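You operate a simulated robot arm through the tools that you are given. There is no shell and no other tool. Be economical: measure what you need, move in short steps, check, and stop when the job is done.

The job below is to be done with a simulated robot arm. You get a single attempt, and the scene is never put back.

Task
Set the colour wheel inside the blue dot head to blue.
Fine: Switch it off before you open the cover and leave it off; shut it and lock its turn knob after. Leave the grey slider.
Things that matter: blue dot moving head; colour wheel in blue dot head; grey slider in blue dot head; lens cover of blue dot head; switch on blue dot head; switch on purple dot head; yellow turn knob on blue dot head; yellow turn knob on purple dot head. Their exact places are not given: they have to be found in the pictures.

It is judged by the outcome, as a careful person would: the job done as asked, and still so three seconds after it is handed in. It fails if anything else is knocked over, pushed out of place, dropped, spilled or broken. Lids that push on must go on centred and level and be pressed home; caps that screw on are set level and turned clockwise until they are tight.

Robot
A 7-joint arm with a two-finger parallel gripper on a trunk, on a base that drives. Base frame: it is fixed to the floor where the robot stands at the start and does not move with it; the origin is under the middle of the robot, x ahead of it, y to its left, z up; the surface under the hand at the start is at about z = 0.963. Units: m, degrees, N and s.
Its first joint turns from -166.0 to 166.0 degrees. Places, roughly: blue dot moving head [0.8, 0.3, 1.1]; colour wheel in blue dot head [0.8, 0.3, 1.3]; grey slider in blue dot head [0.7, 0.3, 1.3]; lens cover of blue dot head [0.8, 0.3, 1.3]; switch on blue dot head [0.7, 0.2, 1]; switch on purple dot head [0.1, 8.1, 0.8]; yellow turn knob on blue dot head [0.7, 0.2, 1.3]; yellow turn knob on purple dot head [0.1, 8.1, 1.1]. Payload 4.4 kg.
The tool frame sits at the grasp point between the pads (the TCP): z along the fingers, y along the line on which they close. The tips reach 0.023 m beyond it. The gripper opens to 0.094 m. The fingers are 0.038 m wide and 0.01 m thick; the gripper's body (0.054 by 0.096 m) begins 0.039 m behind the TCP.
Orientation is told as [roll, pitch, yaw] about the base's x, y, z axes, in that order, counted from this pose: with the fingers straight down and closing along the base's y, the tool's x points along the base's -x, its y along +y and its z along -z.

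Tools
- The arm moves only by the tool arm_command. Its argument "rows" is a list of rows, each an object of numbers (a shift or turn left out is 0, a gripper value left out holds the last): "tx", "ty", "tz": the shift along the tool's x, y, z in m; "rx", "ry", "rz": the turn, a rotation vector about the tool's x, y, z in degrees; "fingers": the finger opening in m, from 0 to 0.094. In form: [{"tx": .., "ty": .., "tz": .., "rx": .., "ry": .., "rz": .., "fingers": ..}, ...]. A call has 1 to 10 rows; each row is the pose to reach, as a shift and turn from the pose commanded when the call began, along the tool's axes at that moment. Each row takes 0.2 s and may step no farther than 0.05 m and 8.6 degrees from the row before; otherwise, or with a gripper value out of range, the whole call is refused. A pose out of reach is approached as far as the arm can. The call stops where the force on the tool passes 40 N (or 10 N more than at its start, if that is more) or the arm is blocked; 0.2 s more then pass. The fingers move at their own pace (about 0.108 m/s each) and stop on an object; they squeeze with about 33 N. The grip force told is the motor's: it shows also when the fingers shut on nothing. Time passes only in rows, and 0.2 s behind the last, so rows that repeat a pose let the fingers close. The reply holds the time, the measured pose of the TCP, the force on the tool along the base axes, the opening and the grip force, in the units named above and with some noise, with the torque about the TCP (base axes, N m) and any sound that the robot's microphone picked up.
- Cameras (640 x 400 px; columns grow to the right, rows downward): "scene" is now at [0.1835, 0.251, 1.5056]; the picture's right is [0.22, -0.98, 0.00], its down [-0.16, -0.04, -0.99] and it looks along [0.96, 0.22, -0.17] (base axes); focal length 214 px, centre (320, 200). "wrist" rides on the gripper at [0.086, 0.016, -0.074] in the tool frame; the picture's right is [-0.18, 0.98, 0.00], its down [-0.58, -0.11, -0.81] and it looks along [-0.79, -0.15, 0.59] (tool axes); focal length 243 px, centre (320, 200).
- camera(camera): a new picture of that camera. No time passes.
- drive_base(legs): drives the robot by 1 to 6 legs, each [ahead, left, turn to the left] in m, m and degrees, along the robot's own axes; the way and the turn of a leg run together, so that a leg with both is an arc; at most 1.5 m and 180 degrees a leg. The arm and the cameras ride along, it lands a little off, and it stops where it bumps. It gives what a move gives.
- pan_tilt(pan, tilt): turns the head with the scene camera to pan (to the left, within 120 degrees either way) and tilt (down, from -29 to 69), counted from straight ahead of the robot. It gives what a move gives.
- point_at(camera, pixels): for up to 12 pixels [column, row] of the newest picture of that camera ("zoom" is the newest enlarged one), the place [x, y, z] in the base frame of the surface seen there, good to about 0.003 m, but the place of the scene camera against the robot may be out by one fixed shift of up to 0.012 m in any direction. No time passes.
- close_up(camera, box): a new picture of the part [left, top, right, bottom] of that camera's present view, enlarged. No time passes.
- hand_in(): hands the job in; it is judged then, once.

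Go step by step. Measure first, check grasps and placings, and put right what went wrong. The budget is 80 turns and 48 pictures, counting those below and the enlarged ones. Unless the task says otherwise, let go and move clear before handing in, and close with one line.

The tools are called as a command line: name --argument value ..., lists and objects as JSON in quotes. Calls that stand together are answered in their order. arm_command: Moves the arm, as the interface text tells. Its arguments: {"type":"object","properties":{"rows":{"type":"array"}},"required":["rows"]} The other tools are called the same way: drive_base (legs) drives the base; pan_tilt (pan, tilt) turns the head that bears the scene camera; camera (camera) takes a picture; point_at (camera, pixels) gives the place of the surface under pixels of a picture; close_up (camera, box) takes an enlarged picture of a part of a camera's view; hand_in () hands the job in.

At the start:

```text
time_s: 0.0
eef_pos: [0.5444, 0.3273, 1.5634]
tool_rot: [0.0, 0.0, 0.0]
contact_force: [0.0, -0.1, -0.3]
ft_torque: [0.0, 0.05, 0.03]
opening: 0.094
grip_force: 0.0
robot x, y, heading: [0.0, -0.004, 0.2]
head pan, tilt: [12.8, 9.7]
```

scene: 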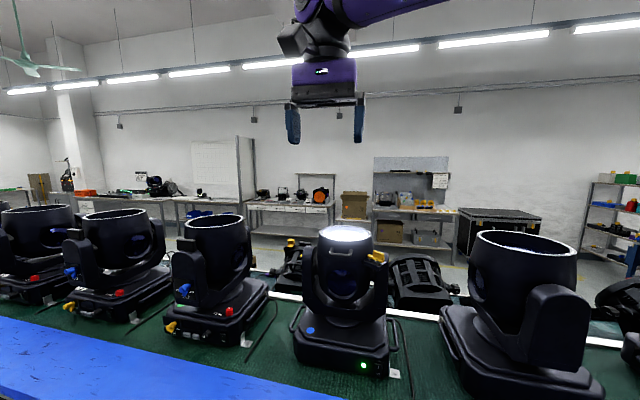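
wrist: 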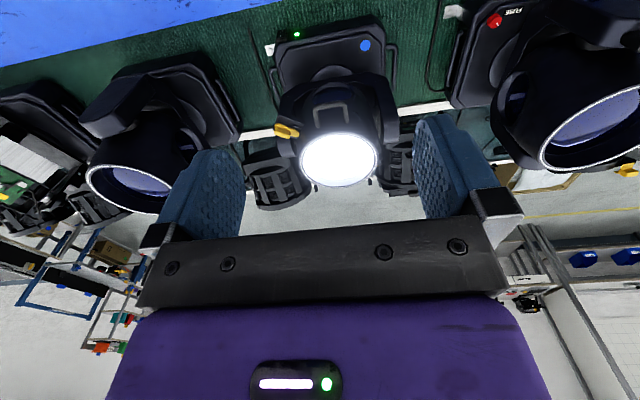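

The blue dot head is at around (340,300) in the scene picture, with a lit lens at (345,235), a yellow knob at (377,257) and a green switch at (363,365). I'll enlarge it.

close_up --camera "scene" --box '[270, 215, 430, 390]'

close_up --camera "wrist" --box '[240, 10, 440, 200]'

point_at --camera "scene" --pixels '[[363, 365], [377, 257], [311, 330], [345, 235], [345, 252], [325, 235], [365, 235], [345, 228], [380, 365], [340, 280]]'

```text
2.29 times, centred on (350, 302) of scene
```

zoom: 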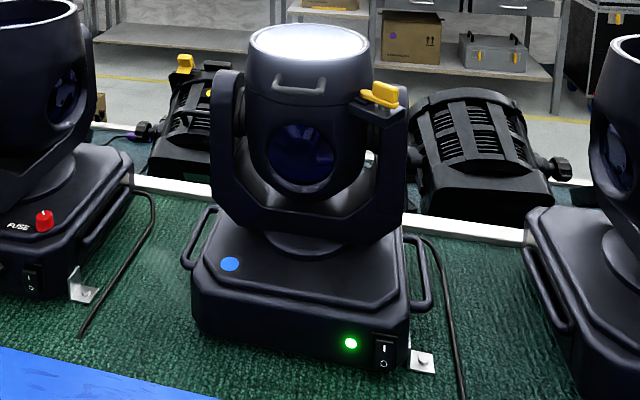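

```text
2.11 times, centred on (340, 105) of wrist
```

zoom: 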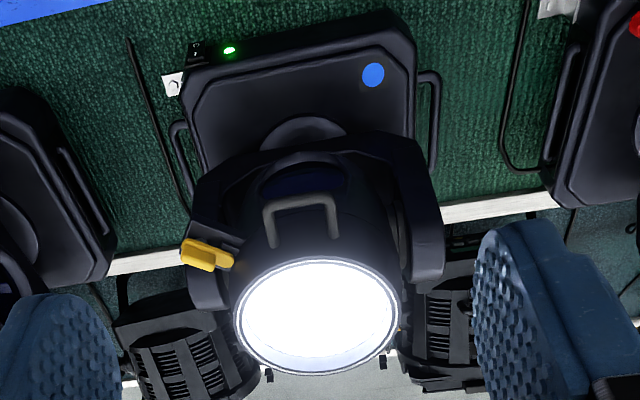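

```text
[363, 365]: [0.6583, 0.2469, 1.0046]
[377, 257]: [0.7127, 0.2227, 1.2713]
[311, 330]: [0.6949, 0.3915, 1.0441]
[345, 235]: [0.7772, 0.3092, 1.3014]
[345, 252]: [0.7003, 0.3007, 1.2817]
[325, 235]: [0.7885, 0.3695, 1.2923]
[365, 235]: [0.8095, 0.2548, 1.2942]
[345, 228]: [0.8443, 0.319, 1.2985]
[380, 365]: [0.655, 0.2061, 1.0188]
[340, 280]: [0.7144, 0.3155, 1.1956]
```

The switch is a rocker to the right of the green lamp, with the knob on a bracket at the cover's front right. I need finer views of both.

close_up --camera "scene" --box '[345, 350, 395, 382]'

point_at --camera "zoom" --pixels '[[230, 190], [420, 210], [480, 150], [480, 210], [480, 260], [400, 300], [520, 220]]'

close_up --camera "scene" --box '[310, 220, 398, 275]'

```text
12.50 times, centred on (370, 366) of scene
```

zoom: 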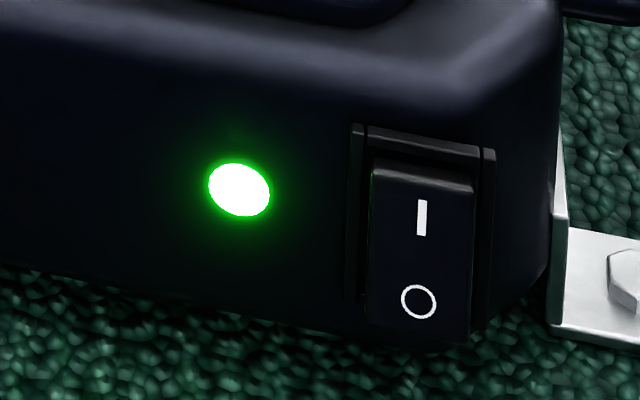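

```text
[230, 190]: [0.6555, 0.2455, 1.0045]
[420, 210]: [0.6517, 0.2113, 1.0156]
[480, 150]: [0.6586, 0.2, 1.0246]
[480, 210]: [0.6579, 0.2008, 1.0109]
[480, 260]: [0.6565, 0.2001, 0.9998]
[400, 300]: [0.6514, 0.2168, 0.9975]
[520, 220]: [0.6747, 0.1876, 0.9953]
```

```text
7.27 times, centred on (354, 248) of scene
```

zoom: 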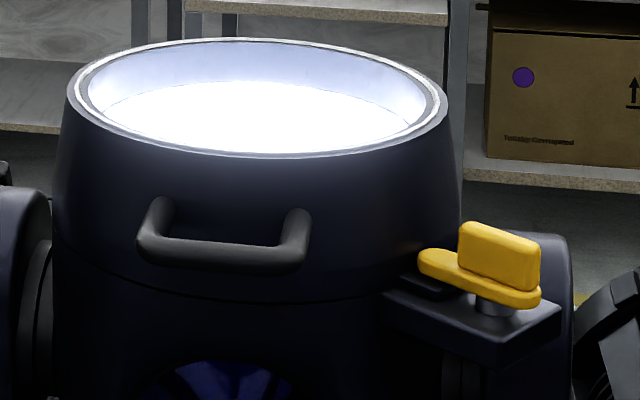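

Rocker: the "O" half is at the bottom (zoom 420,300). I'll compare the same features through the wrist camera to find the scene camera's shift, and measure the knob.

point_at --camera "zoom" --pixels '[[435, 265], [500, 250], [525, 260], [500, 295], [490, 310], [540, 320], [400, 295], [425, 283], [220, 255], [150, 240], [300, 240], [220, 295]]'

point_at --camera "wrist" --pixels '[[297, 34], [365, 46], [281, 131], [293, 133], [285, 125], [281, 30], [310, 120], [330, 105], [352, 120]]'

```text
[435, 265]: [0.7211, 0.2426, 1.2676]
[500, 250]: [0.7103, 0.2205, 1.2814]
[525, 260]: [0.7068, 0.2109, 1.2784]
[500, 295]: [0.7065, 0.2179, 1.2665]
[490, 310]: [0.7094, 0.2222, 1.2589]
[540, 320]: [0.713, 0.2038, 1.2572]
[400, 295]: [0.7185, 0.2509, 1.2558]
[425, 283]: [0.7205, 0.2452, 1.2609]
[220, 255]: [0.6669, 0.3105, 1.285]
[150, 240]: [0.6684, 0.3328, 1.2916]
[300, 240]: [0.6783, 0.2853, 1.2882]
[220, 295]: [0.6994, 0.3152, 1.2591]
```

```text
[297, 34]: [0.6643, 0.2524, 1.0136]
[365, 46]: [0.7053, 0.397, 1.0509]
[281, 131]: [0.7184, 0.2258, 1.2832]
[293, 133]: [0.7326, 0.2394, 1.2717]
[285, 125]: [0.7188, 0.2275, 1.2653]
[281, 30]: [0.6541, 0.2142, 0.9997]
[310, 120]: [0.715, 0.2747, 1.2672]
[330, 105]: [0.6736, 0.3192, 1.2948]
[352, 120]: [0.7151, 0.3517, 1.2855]
```

The wrist readings minus the scene readings give a shift of about (+0.009, +0.006, +0.007). The true rocker is therefore near x 0.661, y 0.218, with O at z≈1.004. I'll lower the closed fingers in front of the switch.

arm_command --rows '[{"tx": -0.003, "ty": -0.011, "tz": 0.045, "fingers": 0}, {"tx": -0.006, "ty": -0.022, "tz": 0.09}, {"tx": -0.009, "ty": -0.033, "tz": 0.135}, {"tx": -0.012, "ty": -0.044, "tz": 0.18}, {"tx": -0.015, "ty": -0.055, "tz": 0.225}, {"tx": -0.018, "ty": -0.066, "tz": 0.27}, {"tx": -0.021, "ty": -0.077, "tz": 0.315}, {"tx": -0.024, "ty": -0.088, "tz": 0.36}, {"tx": -0.027, "ty": -0.099, "tz": 0.405}, {"tx": -0.03, "ty": -0.109, "tz": 0.45}]'

```text
time_s: 2.2
eef_pos: [0.5759, 0.2176, 1.1103]
tool_rot: [0.0, 0.0, 0.0]
contact_force: [-0.4, 0.1, 1.1]
ft_torque: [0.03, -0.05, 0.01]
opening: 0.0
grip_force: 33.2
robot x, y, heading: [0.0054, 0.0007, -0.0]
head pan, tilt: [12.8, 9.7]
```

The arm is at z 1.11 in front of the head. I'll tilt the fingers 25° forward and lower them, then look with the wrist camera.

arm_command --rows '[{"ry": -8, "tz": 0.02}, {"ry": -16, "tz": 0.045, "tx": -0.005}, {"ry": -24, "tz": 0.07, "tx": -0.01}, {"ry": -25, "tz": 0.094, "tx": -0.02, "ty": 0.001}]'

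camera --camera "wrist"

camera --camera "scene"

```text
time_s: 3.2
eef_pos: [0.596, 0.2192, 1.0213]
tool_rot: [0.1, -25.0, -0.1]
contact_force: [-0.1, -1.4, -0.4]
ft_torque: [0.06, 0.01, 0.01]
opening: 0.0
grip_force: 33.2
robot x, y, heading: [0.001, -0.0006, 0.0]
head pan, tilt: [12.8, 9.7]
```

```text
41 pictures are left
```

wrist: 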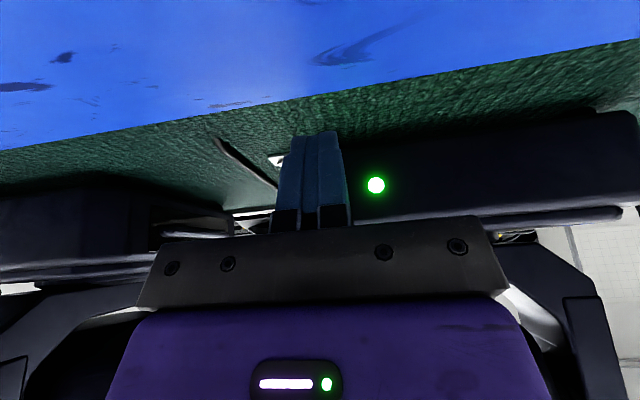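

```text
40 pictures are left
```

scene: 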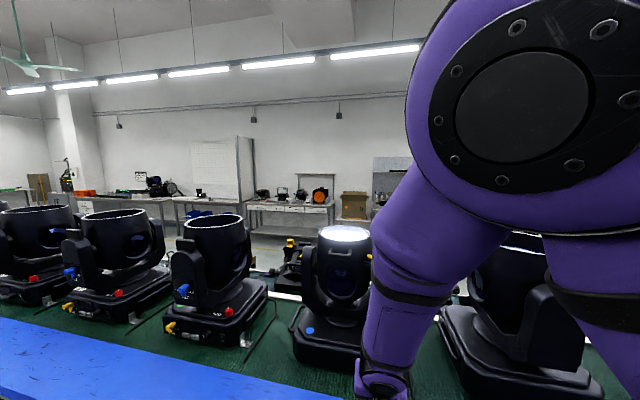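

The lamp (376,185) is still lit and the fingertips are in line with the switch. I'll press forward in small steps.

arm_command --rows '[{"tx": 0.003, "tz": 0.0063}, {"tx": -0.0242, "tz": 0.019}, {"tx": -0.0296, "tz": 0.0215}, {"tx": -0.0333, "tz": 0.0232}, {"tx": -0.036, "tz": 0.0245}, {"tx": -0.0387, "tz": 0.0257}]'

camera --camera "wrist"

```text
time_s: 4.4
eef_pos: [0.6311, 0.2208, 1.0103]
tool_rot: [-0.2, -24.8, 0.1]
contact_force: [-10.3, -0.4, 3.2]
ft_torque: [-0.01, 0.09, -0.03]
opening: 0.0001
grip_force: 33.9
robot x, y, heading: [-0.0002, 0.0017, -0.1]
head pan, tilt: [12.8, 9.7]
stopped in row 6: the force on the tool passed its limit at 45 N (the readings are from after the stop); the commanded pose is now the measured one
```

```text
39 pictures are left
```

wrist: 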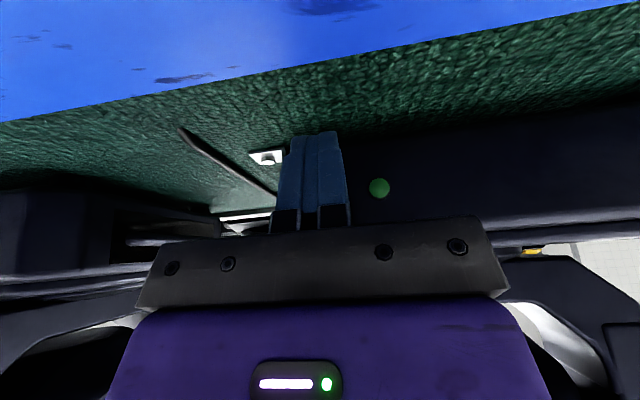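

The lamp at (379,188) is dark, so the head is off. I'll back out, rise and straighten the tool to look at the knob and cover.

arm_command --rows '[{"tx": 0.0363, "tz": -0.0169}, {"tx": 0.0173, "tz": -0.0577}, {"tx": -0.0017, "tz": -0.0985, "ry": 8}, {"tx": -0.0207, "tz": -0.1393, "ry": 16}, {"tx": -0.0398, "tz": -0.18, "ry": 24}, {"tx": -0.0588, "tz": -0.2208, "ry": 25}, {"tx": -0.0778, "tz": -0.2616, "ry": 25}, {"tx": -0.0968, "tz": -0.3024, "ry": 25}, {"tx": -0.1158, "tz": -0.3432, "ry": 25}, {"tx": -0.1285, "tz": -0.3704, "ry": 25, "fingers": 0.094}]'

camera --camera "wrist"

camera --camera "scene"

```text
time_s: 6.6
eef_pos: [0.5968, 0.2198, 1.4033]
tool_rot: [-0.3, 0.3, 0.2]
contact_force: [0.4, -0.1, 0.2]
ft_torque: [0.0, -0.03, 0.01]
opening: 0.0813
grip_force: 0.2
robot x, y, heading: [0.0022, -0.0008, 0.3]
head pan, tilt: [12.8, 9.7]
```

```text
38 pictures are left
```

wrist: 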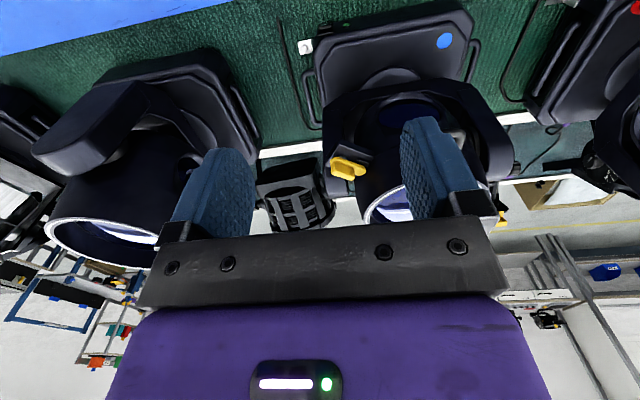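

```text
37 pictures are left
```

scene: 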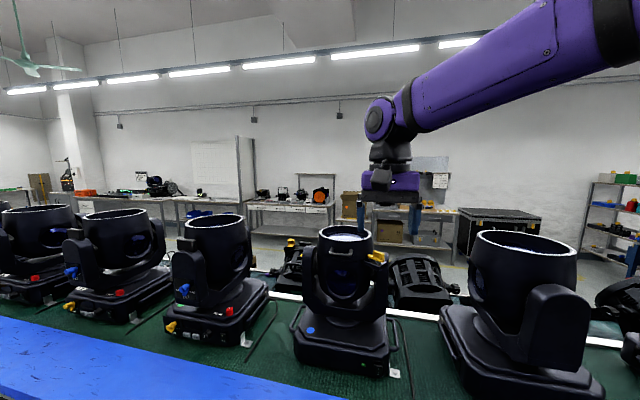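

The knob is at wrist (347,168). I'll enlarge it and measure its outline.

close_up --camera "wrist" --box '[300, 130, 404, 195]'

point_at --camera "zoom" --pixels '[[200, 220], [290, 250], [380, 250], [240, 255], [340, 290], [410, 210], [300, 170], [230, 170]]'

```text
6.15 times, centred on (352, 162) of wrist
```

zoom: 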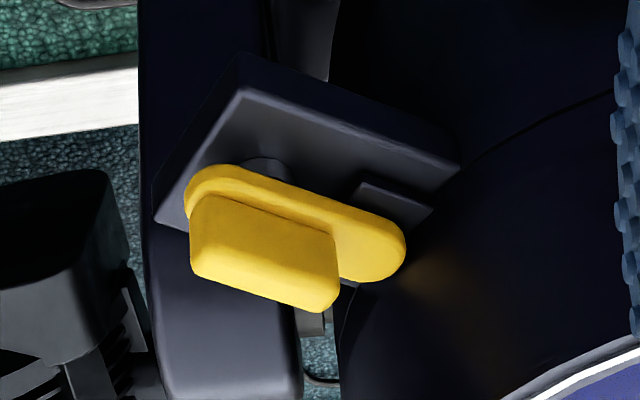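

```text
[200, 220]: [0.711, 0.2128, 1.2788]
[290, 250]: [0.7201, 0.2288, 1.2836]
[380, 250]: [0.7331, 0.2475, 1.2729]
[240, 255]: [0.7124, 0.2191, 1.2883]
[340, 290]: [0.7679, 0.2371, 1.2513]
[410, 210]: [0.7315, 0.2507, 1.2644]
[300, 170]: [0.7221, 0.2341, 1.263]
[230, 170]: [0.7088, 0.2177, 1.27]
```

The wing runs at about 30° from base y, centred near (0.720, 0.222), top z≈1.292. I'll go above it with yaw +60 and the fingers opened to 0.04, then check.

arm_command --rows '[{"tx": -0.015, "rz": -7.6, "fingers": 0.04}, {"tx": -0.03, "rz": -15.2}, {"tx": -0.045, "rz": -22.8}, {"tx": -0.06, "rz": -30.4}, {"tx": -0.075, "rz": -38}, {"tx": -0.09, "rz": -45.6}, {"tx": -0.11, "rz": -53.2, "tz": 0.01}, {"tx": -0.123, "ty": 0.002, "rz": -60.6, "tz": 0.035}, {"tx": -0.123, "ty": 0.002, "rz": -60.6, "tz": 0.05}]'

camera --camera "wrist"

close_up --camera "scene" --box '[300, 180, 420, 280]'

```text
time_s: 8.6
eef_pos: [0.7181, 0.2221, 1.3509]
tool_rot: [0.1, 0.2, 60.8]
contact_force: [0.2, -0.1, 0.7]
ft_torque: [0.01, 0.0, 0.02]
opening: 0.04
grip_force: 0.1
robot x, y, heading: [-0.0048, -0.0049, -0.2]
head pan, tilt: [12.8, 9.7]
```

```text
35 pictures are left
```

wrist: 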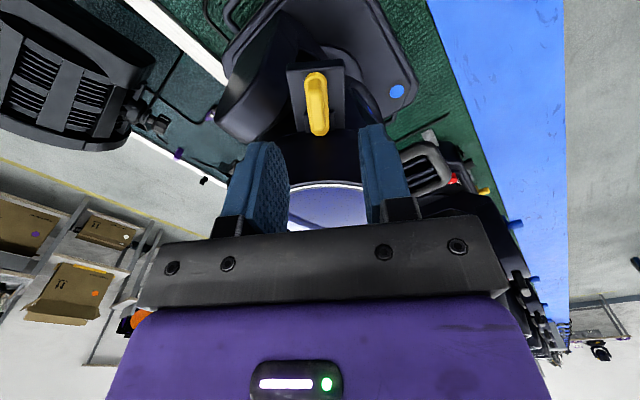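

```text
4.00 times, centred on (360, 230) of scene
```

zoom: 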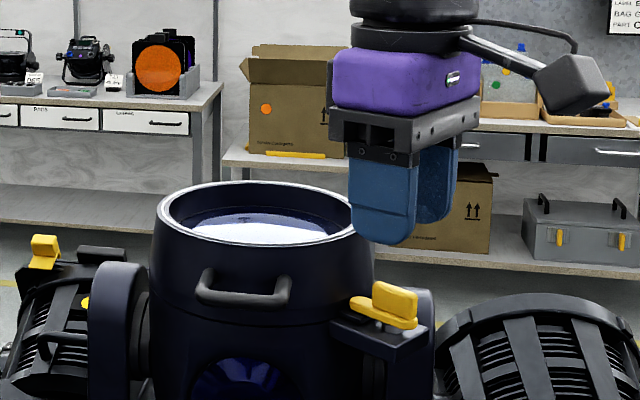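

The wing at wrist (317,100) looks aligned with the fingers. I'll measure it from this new angle.

close_up --camera "wrist" --box '[270, 55, 370, 145]'

point_at --camera "wrist" --pixels '[[316, 76], [316, 86], [316, 96], [318, 105], [318, 115], [310, 115], [325, 115], [318, 130], [307, 85], [326, 85], [300, 100], [338, 100]]'

```text
4.44 times, centred on (320, 100) of wrist
```

zoom: 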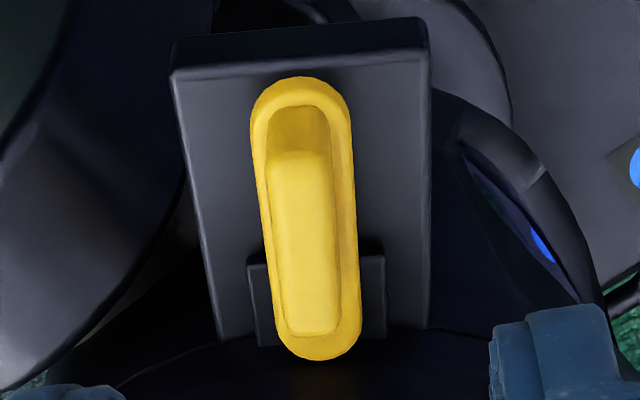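

```text
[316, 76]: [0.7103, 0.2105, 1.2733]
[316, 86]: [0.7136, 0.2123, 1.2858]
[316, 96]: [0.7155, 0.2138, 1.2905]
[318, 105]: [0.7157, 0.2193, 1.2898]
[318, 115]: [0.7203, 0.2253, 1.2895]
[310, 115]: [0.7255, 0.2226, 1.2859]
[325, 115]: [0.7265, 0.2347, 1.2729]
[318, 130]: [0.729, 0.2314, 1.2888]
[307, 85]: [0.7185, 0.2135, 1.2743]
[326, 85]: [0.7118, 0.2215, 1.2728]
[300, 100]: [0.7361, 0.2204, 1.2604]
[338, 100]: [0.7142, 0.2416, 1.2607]
```

The wing top is at z 1.290, centred on (0.7215, 0.2225), and the lever plate is at 1.273. I'll lower so the tips sit just above the plate, then close.

arm_command --rows '[{"tx": -0.002, "ty": -0.0028, "tz": 0.02, "rz": 3, "fingers": 0.036}, {"tx": -0.002, "ty": -0.0028, "tz": 0.04, "rz": 3}, {"tx": -0.002, "ty": -0.0028, "tz": 0.051, "rz": 3}, {"tx": -0.002, "ty": -0.0028, "tz": 0.051, "rz": 3, "fingers": 0}, {"tx": -0.002, "ty": -0.0028, "tz": 0.051, "rz": 3}, {"tx": -0.002, "ty": -0.0028, "tz": 0.051, "rz": 3}]'

```text
time_s: 10.0
eef_pos: [0.7214, 0.2219, 1.2989]
tool_rot: [0.0, 0.2, 57.7]
contact_force: [5.6, -3.4, -4.1]
ft_torque: [0.62, -0.92, -1.32]
opening: 0.0093
grip_force: 44.5
robot x, y, heading: [-0.0026, 0.0021, 0.1]
head pan, tilt: [12.8, 9.7]
```

The wing is gripped (9.3 mm). I'll try turning it clockwise, as seen from above, by 24° and watch the torque.

arm_command --rows '[{"rz": 6}, {"rz": 12}, {"rz": 18}, {"rz": 24}]'

```text
time_s: 11.0
eef_pos: [0.7208, 0.2236, 1.2998]
tool_rot: [0.0, 0.2, 33.6]
contact_force: [12.0, -3.2, 15.4]
ft_torque: [-0.73, 0.7, 0.02]
opening: 0.0089
grip_force: 44.9
robot x, y, heading: [0.0013, 0.0018, -0.3]
head pan, tilt: [12.8, 9.7]
```

The torque about z stays near zero, with moderate forces. I'll check whether the knob followed.

close_up --camera "wrist" --box '[220, 60, 420, 200]'

close_up --camera "scene" --box '[330, 220, 420, 280]'

```text
2.86 times, centred on (320, 130) of wrist
```

zoom: 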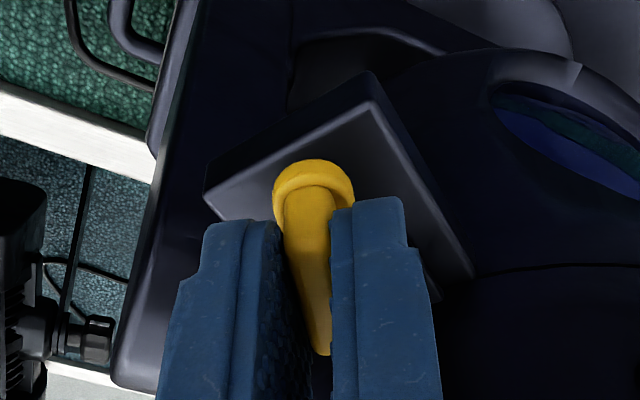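

```text
6.67 times, centred on (375, 250) of scene
```

zoom: 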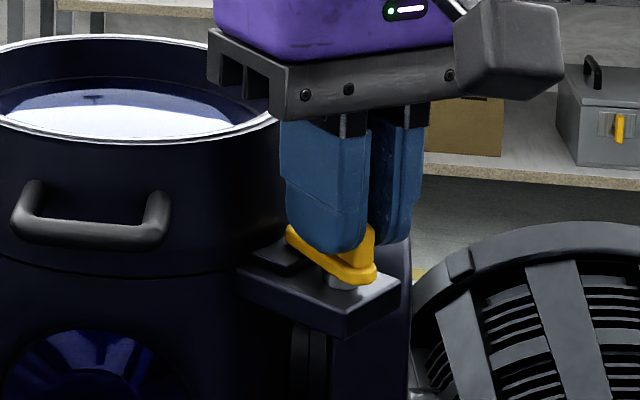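

The knob turns with the gripper. Continuing.

arm_command --rows '[{"rz": 7}, {"rz": 14}, {"rz": 21}, {"rz": 28}, {"rz": 34}]'

```text
time_s: 12.2
eef_pos: [0.7216, 0.2248, 1.3007]
tool_rot: [-0.1, 0.2, -0.4]
contact_force: [7.0, 7.6, 16.9]
ft_torque: [0.19, -0.68, 0.02]
opening: 0.009
grip_force: 45.2
robot x, y, heading: [0.0014, -0.0006, 0.5]
head pan, tilt: [12.8, 9.7]
```

arm_command --rows '[{"rz": 7}, {"rz": 14}, {"rz": 21}, {"rz": 28}, {"rz": 34}]'

close_up --camera "scene" --box '[330, 220, 420, 280]'

```text
time_s: 13.4
eef_pos: [0.7196, 0.2259, 1.2998]
tool_rot: [0.0, 0.2, -34.2]
contact_force: [6.3, 19.9, 31.7]
ft_torque: [0.42, -0.24, 0.01]
opening: 0.0085
grip_force: 45.3
robot x, y, heading: [-0.0031, -0.0023, -0.2]
head pan, tilt: [12.8, 9.7]
```

```text
6.67 times, centred on (375, 250) of scene
```

zoom: 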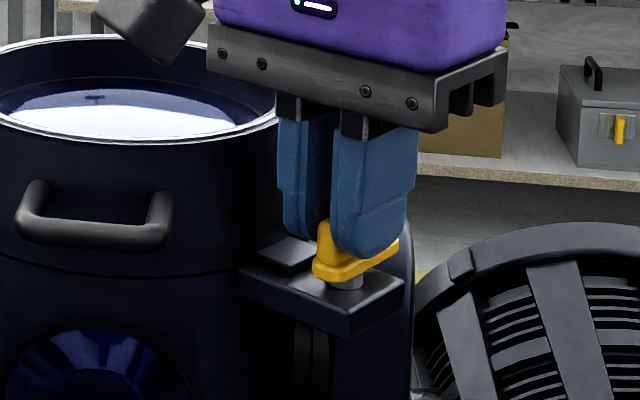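

The lever has turned about 92° and the keeper at zoom (285,250) is free. I'll release, rise and look.

arm_command --rows '[{"fingers": 0.03}, {"fingers": 0.03}, {"tz": -0.03}, {"tz": -0.07}, {"tz": -0.11}, {"tz": -0.13, "tx": 0.02}]'

close_up --camera "wrist" --box '[160, 0, 480, 200]'

close_up --camera "scene" --box '[290, 200, 420, 290]'

```text
time_s: 14.8
eef_pos: [0.7034, 0.2341, 1.4271]
tool_rot: [-0.2, 0.1, -34.3]
contact_force: [1.0, 0.2, -0.6]
ft_torque: [-0.02, -0.01, 0.03]
opening: 0.03
grip_force: 0.0
robot x, y, heading: [-0.0007, 0.0002, 0.1]
head pan, tilt: [12.8, 9.7]
```

```text
2.00 times, centred on (320, 100) of wrist
```

zoom: 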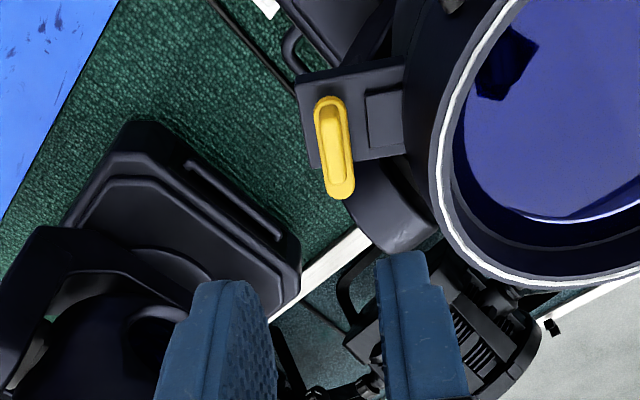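

```text
4.44 times, centred on (355, 245) of scene
```

zoom: 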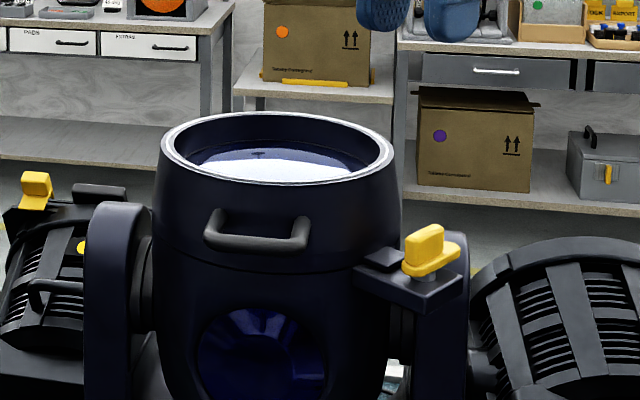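

It is unlocked: the lever points away from the keeper. I'll move back and up to see how the cover is hinged.

arm_command --rows '[{"tx": 0.016, "ty": 0.005, "tz": -0.027, "rz": -7}, {"tx": 0.032, "ty": 0.01, "tz": -0.054, "rz": -14}, {"tx": 0.048, "ty": 0.015, "tz": -0.081, "rz": -21}, {"tx": 0.064, "ty": 0.02, "tz": -0.108, "rz": -28}, {"tx": 0.081, "ty": 0.0246, "tz": -0.133, "rz": -34.3, "fingers": 0.094}, {"tx": 0.081, "ty": 0.0246, "tz": -0.133, "rz": -34.3}]'

camera --camera "wrist"

close_up --camera "wrist" --box '[240, 40, 420, 200]'

```text
time_s: 16.2
eef_pos: [0.6539, 0.3009, 1.5588]
tool_rot: [-0.2, 0.3, 0.1]
contact_force: [0.0, -0.4, 0.0]
ft_torque: [0.02, 0.01, -0.01]
opening: 0.0942
grip_force: 0.0
robot x, y, heading: [0.0004, -0.0, -0.2]
head pan, tilt: [12.8, 9.7]
```

```text
27 pictures are left
```

wrist: 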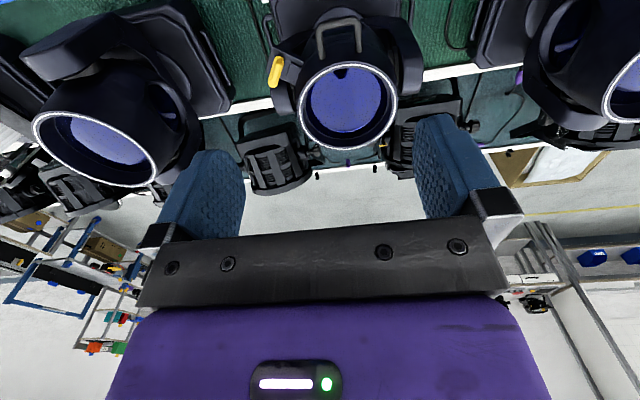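

```text
2.50 times, centred on (330, 120) of wrist
```

zoom: 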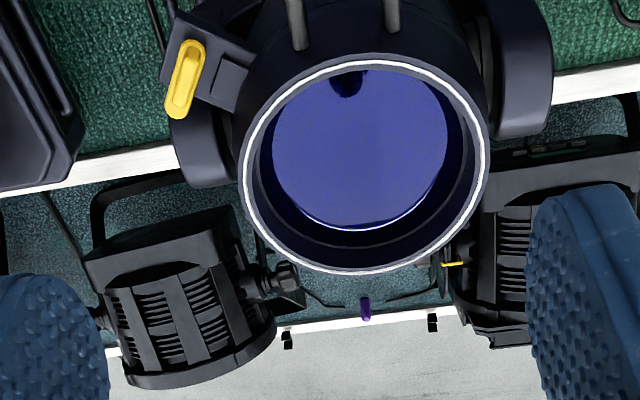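

No hinge is visible from here. I'll measure the rim circle and the handle to get the cover's axis.

point_at --camera "zoom" --pixels '[[362, 66], [247, 165], [483, 165], [362, 270], [280, 90], [455, 95], [275, 235], [298, 30], [393, 18]]'

point_at --camera "wrist" --pixels '[[318, 35], [355, 30], [337, 19], [319, 22], [352, 18], [337, 45], [320, 52], [357, 48]]'

close_up --camera "wrist" --box '[290, 0, 400, 70]'

```text
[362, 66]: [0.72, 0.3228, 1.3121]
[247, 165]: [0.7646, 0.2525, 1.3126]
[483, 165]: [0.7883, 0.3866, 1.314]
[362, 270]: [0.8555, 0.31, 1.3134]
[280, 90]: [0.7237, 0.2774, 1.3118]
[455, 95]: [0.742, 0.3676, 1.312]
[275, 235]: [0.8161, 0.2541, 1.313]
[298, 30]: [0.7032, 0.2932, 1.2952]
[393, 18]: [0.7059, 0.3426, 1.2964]
```

```text
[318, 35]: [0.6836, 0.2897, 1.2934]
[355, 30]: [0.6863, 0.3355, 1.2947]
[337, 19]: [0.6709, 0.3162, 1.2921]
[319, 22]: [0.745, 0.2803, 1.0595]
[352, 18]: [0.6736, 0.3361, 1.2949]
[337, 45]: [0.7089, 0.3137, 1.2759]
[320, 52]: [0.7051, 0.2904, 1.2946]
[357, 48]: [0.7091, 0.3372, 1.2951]
```

```text
5.71 times, centred on (345, 35) of wrist
```

zoom: 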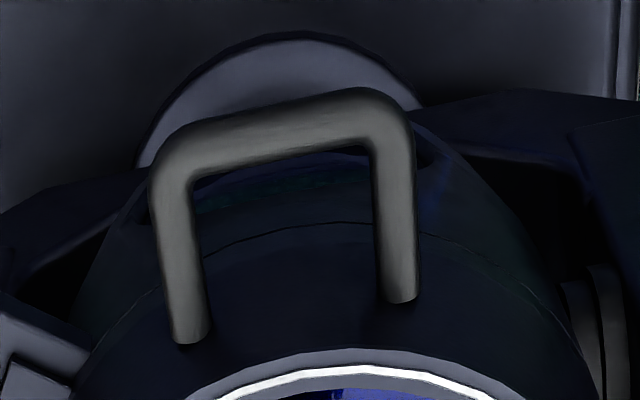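

The rim is level at z 1.3125, centred near (0.788, 0.316). The handle bar sits near x 0.671, y 0.29–0.336, z≈1.288. I'll grasp the bar with a horizontal tool, fingers above and below, and swing it about the rear hinge, so first I'm turning the tool.

arm_command --rows '[{"tx": 0.007, "tz": 0.01, "rx": 4.62, "ry": -4.62, "rz": -4.62, "fingers": 0.04}, {"tx": 0.014, "tz": 0.02, "rx": 9.24, "ry": -9.24, "rz": -9.24}, {"tx": 0.021, "tz": 0.03, "rx": 13.86, "ry": -13.86, "rz": -13.86}, {"tx": 0.028, "tz": 0.04, "rx": 18.48, "ry": -18.48, "rz": -18.48}, {"tx": 0.035, "tz": 0.05, "rx": 23.1, "ry": -23.1, "rz": -23.1}, {"tx": 0.042, "tz": 0.06, "rx": 27.72, "ry": -27.72, "rz": -27.72}, {"tx": 0.049, "tz": 0.07, "rx": 32.34, "ry": -32.34, "rz": -32.34}, {"tx": 0.056, "tz": 0.08, "rx": 36.96, "ry": -36.96, "rz": -36.96}, {"tx": 0.063, "ty": 0.006, "tz": 0.09, "rx": 41.58, "ry": -41.58, "rz": -41.58}, {"tx": 0.07, "ty": 0.012, "tz": 0.1, "rx": 46.19, "ry": -46.19, "rz": -46.19}]'

arm_command --rows '[{"rx": 4.62, "ry": -4.62, "rz": -4.62}, {"rx": 9.24, "ry": -9.24, "rz": -9.24}, {"rx": 13.86, "ry": -13.86, "rz": -13.86}, {"rx": 18.48, "ry": -18.48, "rz": -18.48}, {"rx": 23.1, "ry": -23.1, "rz": -23.1}]'

```text
time_s: 18.4
eef_pos: [0.5824, 0.3135, 1.4624]
tool_rot: [-61.9, -16.9, 62.1]
contact_force: [0.0, 0.2, 0.1]
ft_torque: [-0.04, 0.0, -0.01]
opening: 0.0398
grip_force: 0.1
robot x, y, heading: [0.0014, -0.0042, -0.0]
head pan, tilt: [12.8, 9.7]
```

```text
time_s: 19.6
eef_pos: [0.5826, 0.313, 1.4626]
tool_rot: [-89.8, 0.2, 90.1]
contact_force: [0.1, 0.2, -0.1]
ft_torque: [0.0, -0.01, -0.01]
opening: 0.0398
grip_force: 0.1
robot x, y, heading: [-0.0012, -0.0003, 0.1]
head pan, tilt: [12.8, 9.7]
```

The tool is horizontal (z→+x, y→down). I'll lower it to handle height while staying back, and check by camera.

arm_command --rows '[{"ty": 0.045}, {"ty": 0.09}, {"ty": 0.135}, {"ty": 0.1735, "tx": -0.001}, {"ty": 0.1735, "tx": -0.001}]'

camera --camera "wrist"

close_up --camera "scene" --box '[270, 170, 430, 290]'

```text
time_s: 20.8
eef_pos: [0.5794, 0.3138, 1.2889]
tool_rot: [-89.8, 0.0, 90.1]
contact_force: [0.0, -0.4, 0.8]
ft_torque: [0.0, -0.02, -0.03]
opening: 0.0397
grip_force: 0.1
robot x, y, heading: [-0.0026, 0.0035, -0.0]
head pan, tilt: [12.8, 9.7]
```

```text
24 pictures are left
```

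wrist: 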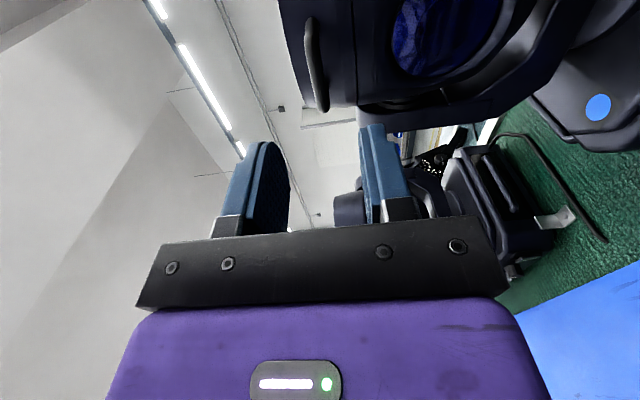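

```text
3.33 times, centred on (350, 230) of scene
```

zoom: 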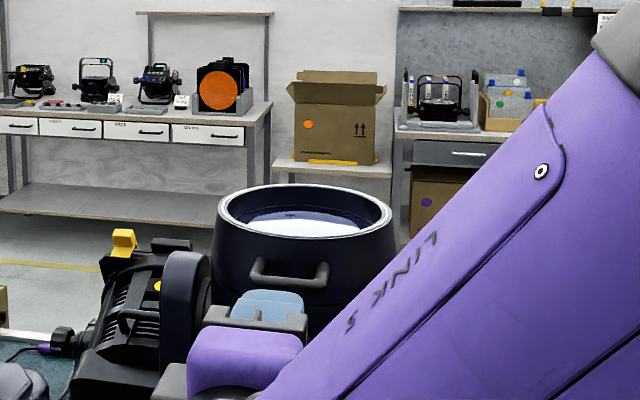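

Reachable. The handle is seen at wrist (315,65), so I'll measure its bar height exactly.

point_at --camera "wrist" --pixels '[[312, 30], [313, 50], [316, 70], [320, 95], [306, 50], [320, 60], [354, 40], [349, 60], [300, 90]]'

close_up --camera "wrist" --box '[270, 0, 430, 120]'

```text
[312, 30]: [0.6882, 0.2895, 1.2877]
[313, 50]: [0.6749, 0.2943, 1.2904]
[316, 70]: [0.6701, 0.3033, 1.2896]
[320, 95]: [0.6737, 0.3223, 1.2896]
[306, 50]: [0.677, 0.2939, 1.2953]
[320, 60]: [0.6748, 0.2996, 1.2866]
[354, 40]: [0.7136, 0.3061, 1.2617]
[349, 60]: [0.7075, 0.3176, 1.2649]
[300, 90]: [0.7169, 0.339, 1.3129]
```

```text
3.33 times, centred on (350, 60) of wrist
```

zoom: 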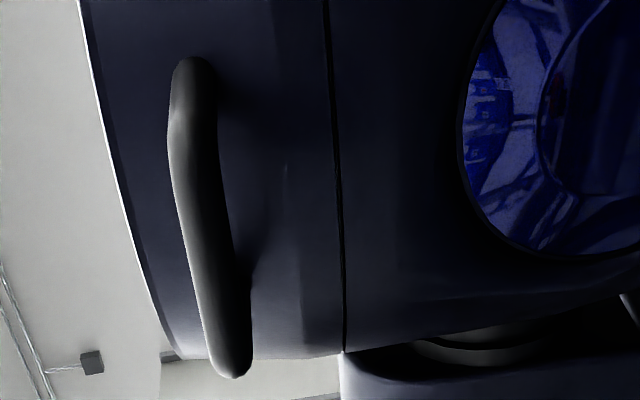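

The bar centre is at about (0.674, 0.313, 1.290), with the seam at z≈1.262. I'll advance so the pads straddle the bar, then close.

arm_command --rows '[{"tz": 0.04, "ty": -0.001}, {"tz": 0.07, "ty": -0.001}, {"tz": 0.088, "ty": -0.001}, {"tz": 0.088, "ty": -0.001, "fingers": 0}, {"tz": 0.088, "ty": -0.001}, {"tz": 0.088, "ty": -0.001}]'

```text
time_s: 22.2
eef_pos: [0.6693, 0.3134, 1.291]
tool_rot: [-89.7, 0.1, 89.9]
contact_force: [4.2, 1.9, -2.0]
ft_torque: [0.77, -0.04, -0.57]
opening: 0.0095
grip_force: 44.9
robot x, y, heading: [0.0023, -0.0003, -0.1]
head pan, tilt: [12.8, 9.7]
```

The handle is gripped at 9.5 mm. I'll swing the first 12° about the estimated rear hinge (x≈0.877, z≈1.262).

arm_command --rows '[{"tz": 0.0025, "ty": -0.0144, "rx": -4}, {"tz": 0.0061, "ty": -0.0287, "rx": -8}, {"tz": 0.0106, "ty": -0.0426, "rx": -12}, {"tz": 0.0106, "ty": -0.0426, "rx": -12}]'

camera --camera "scene"

```text
time_s: 23.2
eef_pos: [0.6793, 0.3143, 1.333]
tool_rot: [-77.7, 0.1, 89.9]
contact_force: [-1.6, -15.7, -0.9]
ft_torque: [0.33, 0.03, -0.84]
opening: 0.0098
grip_force: 45.0
robot x, y, heading: [-0.001, 0.001, 0.3]
head pan, tilt: [12.8, 9.7]
```

```text
21 pictures are left
```

scene: 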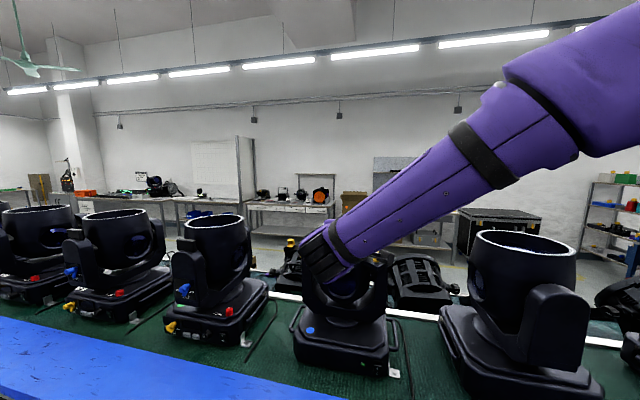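

Forces stay low, apart from a little sideways force from the head's slight yaw. I'll continue the arc to about 52°, with a small sideways correction.

arm_command --rows '[{"tz": 0.006, "ty": -0.0287, "tx": 0.001, "rx": -8, "rz": 0.4}, {"tz": 0.0158, "ty": -0.0563, "tx": 0.002, "rx": -16, "rz": 0.9}, {"tz": 0.0294, "ty": -0.0822, "tx": 0.003, "rx": -24, "rz": 1.3}, {"tz": 0.0466, "ty": -0.106, "tx": 0.0042, "rx": -32, "rz": 1.7}, {"tz": 0.0669, "ty": -0.1272, "tx": 0.0055, "rx": -40, "rz": 2.1}]'

```text
time_s: 24.4
eef_pos: [0.7722, 0.314, 1.4429]
tool_rot: [-37.6, -1.7, 89.2]
contact_force: [4.1, 18.3, -7.9]
ft_torque: [-0.72, -0.04, 1.6]
opening: 0.0111
grip_force: 45.2
robot x, y, heading: [-0.0019, -0.0009, 0.3]
head pan, tilt: [12.8, 9.7]
```

The sideways force changed sign, so I'll take the correction back out. Forces are otherwise small, so I'll go on to about 92°.

arm_command --rows '[{"tz": 0.006, "ty": -0.0287, "tx": -0.003, "rx": -8, "rz": -1}, {"tz": 0.0158, "ty": -0.0563, "tx": -0.004, "rx": -16, "rz": -1.5}, {"tz": 0.0294, "ty": -0.0822, "tx": -0.004, "rx": -24, "rz": -1.5}, {"tz": 0.0466, "ty": -0.106, "tx": -0.004, "rx": -32, "rz": -1.5}, {"tz": 0.0669, "ty": -0.1272, "tx": -0.004, "rx": -40, "rz": -1.5}]'

camera --camera "scene"

```text
time_s: 25.4
eef_pos: [0.8696, 0.3126, 1.4693]
tool_rot: [-8.3, -0.3, 90.6]
contact_force: [-0.9, 0.6, 8.9]
ft_torque: [0.7, 0.25, -1.61]
opening: 0.01
grip_force: 45.5
out of reach, approached as far as the arm can: row 4
robot x, y, heading: [-0.0003, 0.001, 0.0]
head pan, tilt: [12.8, 9.7]
stopped in row 4: the force on the tool passed its limit at 81 N (the readings are from after the stop); the commanded pose is now the measured one
```

```text
20 pictures are left
```

scene: 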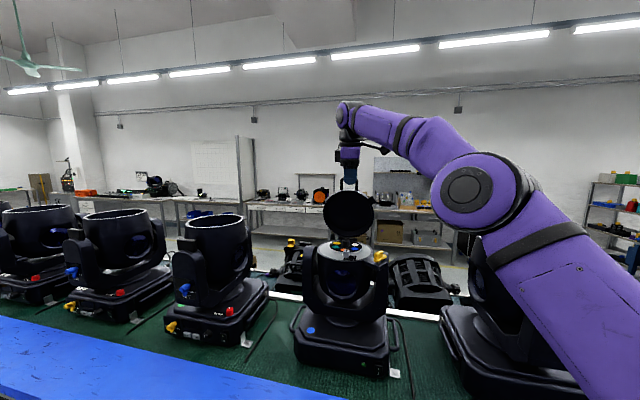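

The arm is at its reach limit with the lid about 80° open; its centre of mass should already be past the hinge. I'll loosen the fingers into a loose cage and see whether the lid stays or leans back.

arm_command --rows '[{"fingers": 0.02}, {"fingers": 0.03}, {"fingers": 0.03}, {"fingers": 0.03}]'

close_up --camera "scene" --box '[290, 130, 410, 270]'

close_up --camera "wrist" --box '[160, 0, 480, 240]'

```text
time_s: 26.4
eef_pos: [0.8691, 0.3135, 1.4673]
tool_rot: [-8.4, -0.2, 91.0]
contact_force: [0.6, -0.2, 0.0]
ft_torque: [-0.03, 0.01, 0.0]
opening: 0.0301
grip_force: 0.1
robot x, y, heading: [-0.002, 0.0006, -0.1]
head pan, tilt: [12.8, 9.7]
```

```text
2.86 times, centred on (350, 200) of scene
```

zoom: 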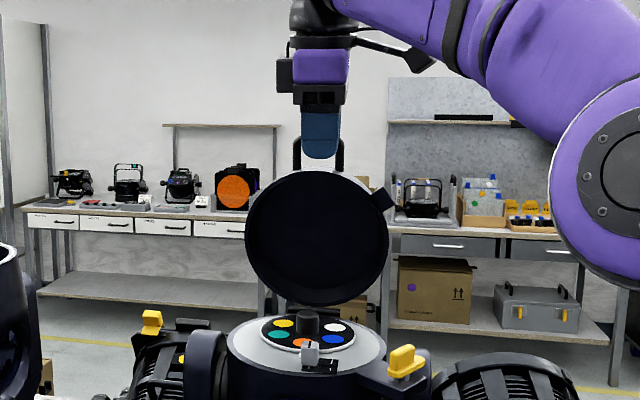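

```text
1.67 times, centred on (320, 120) of wrist
```

zoom: 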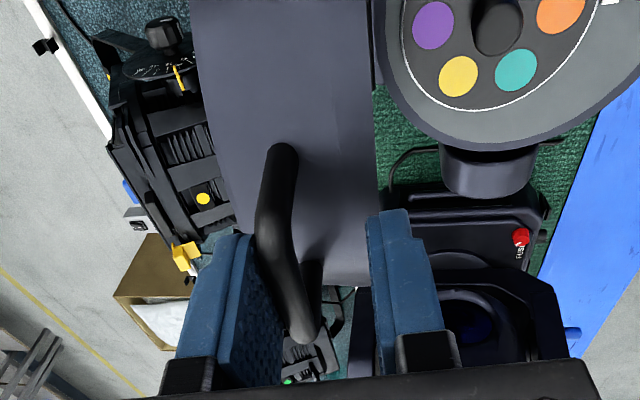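

The lid stands on its own in the cage, with almost no load on the fingers, and the wheel inside is visible. I'll open a bit more and withdraw upward along the tool axis.

arm_command --rows '[{"fingers": 0.045}, {"fingers": 0.045}, {"tz": -0.02}, {"tz": -0.04}, {"tz": -0.07}, {"tz": -0.1}]'

close_up --camera "scene" --box '[300, 170, 400, 270]'

```text
time_s: 27.8
eef_pos: [0.8146, 0.3119, 1.5416]
tool_rot: [-8.5, -0.3, 90.8]
contact_force: [0.6, -0.9, -0.2]
ft_torque: [0.08, 0.02, 0.05]
opening: 0.0451
grip_force: 0.0
out of reach, approached as far as the arm can: row 4, 5, 6
robot x, y, heading: [0.0019, -0.0031, 0.1]
head pan, tilt: [12.8, 9.7]
```

```text
4.00 times, centred on (350, 220) of scene
```

zoom: 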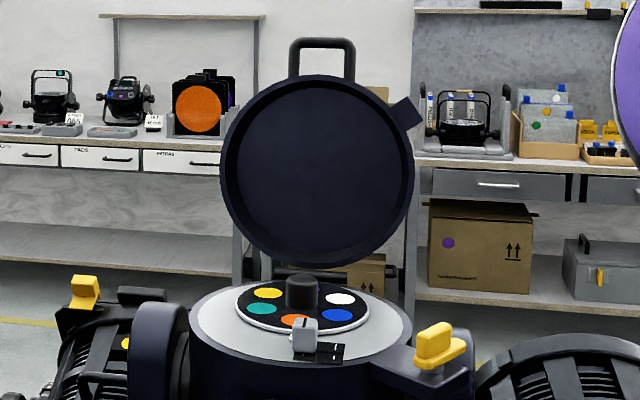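

The lid stays open. The wheel has a central black knob with colours around it, and the grey slider is in front of it. I'll move the tool vertical over the front-right to view the wheel from above.

arm_command --rows '[{"tx": 0.02, "ty": 0.015, "tz": -0.002, "rx": -3}, {"tx": 0.04, "ty": 0.03, "tz": -0.004, "rx": -6}, {"tx": 0.06, "ty": 0.0445, "tz": -0.0066, "rx": -8.4}, {"tx": 0.06, "ty": 0.051, "tz": 0.037, "rx": -8.4}, {"tx": 0.06, "ty": 0.058, "tz": 0.083, "rx": -8.4}, {"tx": 0.06, "ty": 0.065, "tz": 0.13, "rx": -8.4}]'

camera --camera "wrist"

close_up --camera "wrist" --box '[200, 20, 460, 190]'

```text
time_s: 29.2
eef_pos: [0.7743, 0.2507, 1.397]
tool_rot: [0.1, -0.3, 90.8]
contact_force: [0.3, -0.7, 0.2]
ft_torque: [0.0, -0.03, 0.03]
opening: 0.0452
grip_force: 0.0
robot x, y, heading: [-0.0014, -0.0019, -0.2]
head pan, tilt: [12.8, 9.7]
```

```text
16 pictures are left
```

wrist: 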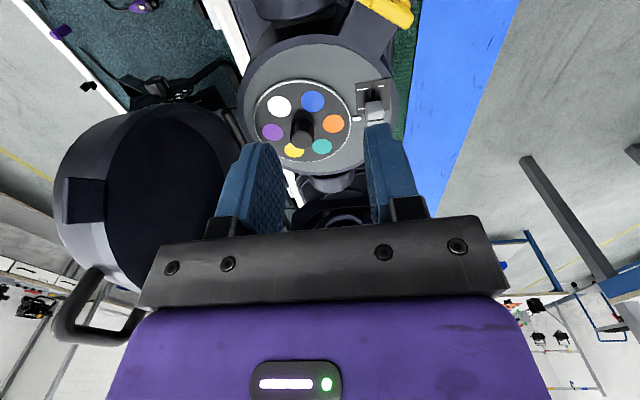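

```text
2.35 times, centred on (330, 105) of wrist
```

zoom: 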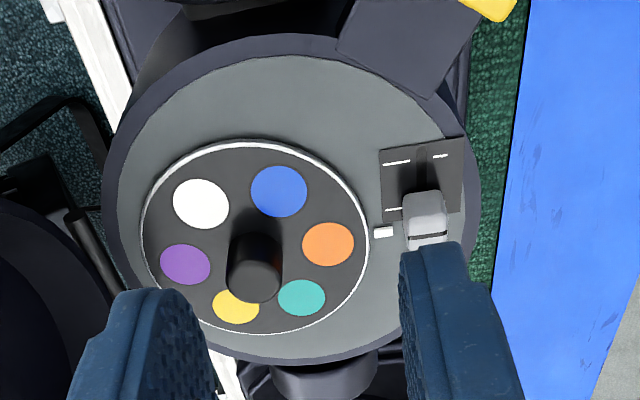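

The white index mark at zoom (384,232) sits next to orange. Blue is one sixth away, so a 60° clockwise turn (from above) brings it there. I'll measure the centre knob and windows.

point_at --camera "zoom" --pixels '[[253, 285], [240, 280], [268, 285], [253, 255], [278, 190], [328, 243], [384, 232], [201, 203], [185, 264], [237, 306], [302, 297], [425, 205]]'

close_up --camera "wrist" --box '[270, 95, 340, 155]'

```text
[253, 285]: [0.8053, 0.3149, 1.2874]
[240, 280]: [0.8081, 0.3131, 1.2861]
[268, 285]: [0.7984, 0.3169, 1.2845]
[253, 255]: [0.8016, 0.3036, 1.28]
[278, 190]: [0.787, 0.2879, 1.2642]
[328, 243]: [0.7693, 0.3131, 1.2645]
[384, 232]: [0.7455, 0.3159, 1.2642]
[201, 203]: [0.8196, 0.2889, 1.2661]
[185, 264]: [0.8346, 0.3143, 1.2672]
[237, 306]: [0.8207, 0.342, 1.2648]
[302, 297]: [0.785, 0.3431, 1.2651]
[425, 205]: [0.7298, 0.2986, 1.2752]
```

```text
6.67 times, centred on (305, 125) of wrist
```

zoom: 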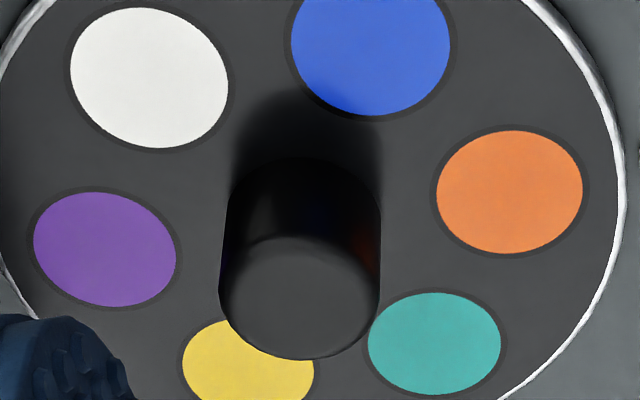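

The wheel centre is (0.803, 0.315) and the knob top is z 1.287, with the mark on the front side. Before lowering the hand I'll check how far the lid stands from it.

point_at --camera "wrist" --pixels '[[215, 110], [185, 107], [150, 115], [120, 160], [113, 200], [120, 240], [135, 270], [150, 283], [170, 150], [75, 320], [85, 205]]'

```text
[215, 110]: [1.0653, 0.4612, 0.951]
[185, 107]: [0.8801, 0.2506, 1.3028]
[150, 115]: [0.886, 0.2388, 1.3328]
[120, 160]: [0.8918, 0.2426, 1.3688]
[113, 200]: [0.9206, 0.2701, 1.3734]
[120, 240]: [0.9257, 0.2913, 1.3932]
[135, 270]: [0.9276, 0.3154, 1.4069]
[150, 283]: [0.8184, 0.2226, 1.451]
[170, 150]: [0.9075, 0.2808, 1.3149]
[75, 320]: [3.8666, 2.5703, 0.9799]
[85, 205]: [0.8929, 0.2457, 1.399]
```

The lid leans back past vertical (rim x 0.880 at z 1.30, 0.892 at z 1.37), so it is clear. I'll move over the knob with yaw 30°.

arm_command --rows '[{"tx": -0.008, "ty": -0.0037, "rz": 7.6}, {"tx": -0.016, "ty": -0.0074, "rz": 15.2}, {"tx": -0.024, "ty": -0.0111, "rz": 22.8}, {"tx": -0.032, "ty": -0.0148, "rz": 30.4}, {"tx": -0.04, "ty": -0.0185, "rz": 38}, {"tx": -0.048, "ty": -0.0222, "rz": 45.6}, {"tx": -0.056, "ty": -0.026, "rz": 53.2}, {"tx": -0.0639, "ty": -0.0296, "rz": 60.8}, {"tx": -0.0639, "ty": -0.0296, "rz": 60.8, "tz": 0.04}, {"tx": -0.0639, "ty": -0.0296, "rz": 60.8, "tz": 0.06}]'

camera --camera "wrist"

```text
time_s: 31.4
eef_pos: [0.7982, 0.3137, 1.3418]
tool_rot: [0.2, -0.1, 30.0]
contact_force: [0.4, 0.2, 0.3]
ft_torque: [-0.01, -0.04, 0.0]
opening: 0.0454
grip_force: 0.1
robot x, y, heading: [-0.0016, 0.0019, -0.3]
head pan, tilt: [12.8, 9.7]
```

```text
13 pictures are left
```

wrist: 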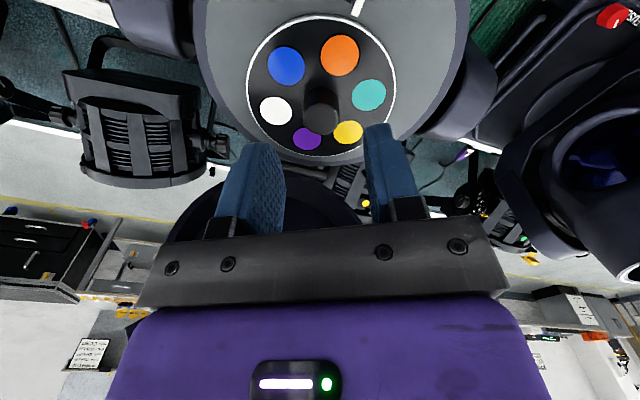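

The knob is between the fingers in line. I'll lower to z≈1.293 with a 4 mm correction and close on it.

arm_command --rows '[{"tx": -0.0045, "ty": -0.0012, "tz": 0.025}, {"tx": -0.0045, "ty": -0.0012, "tz": 0.049}, {"tx": -0.0045, "ty": -0.0012, "tz": 0.049, "fingers": 0}, {"tx": -0.0045, "ty": -0.0012, "tz": 0.049}, {"tx": -0.0045, "ty": -0.0012, "tz": 0.049}]'

```text
time_s: 32.6
eef_pos: [0.8029, 0.3164, 1.2884]
tool_rot: [0.2, 0.0, 30.1]
contact_force: [-2.9, 7.2, -7.6]
ft_torque: [0.29, -1.39, -0.04]
opening: 0.0239
grip_force: 44.9
robot x, y, heading: [-0.0012, -0.002, 0.2]
head pan, tilt: [12.8, 9.7]
```

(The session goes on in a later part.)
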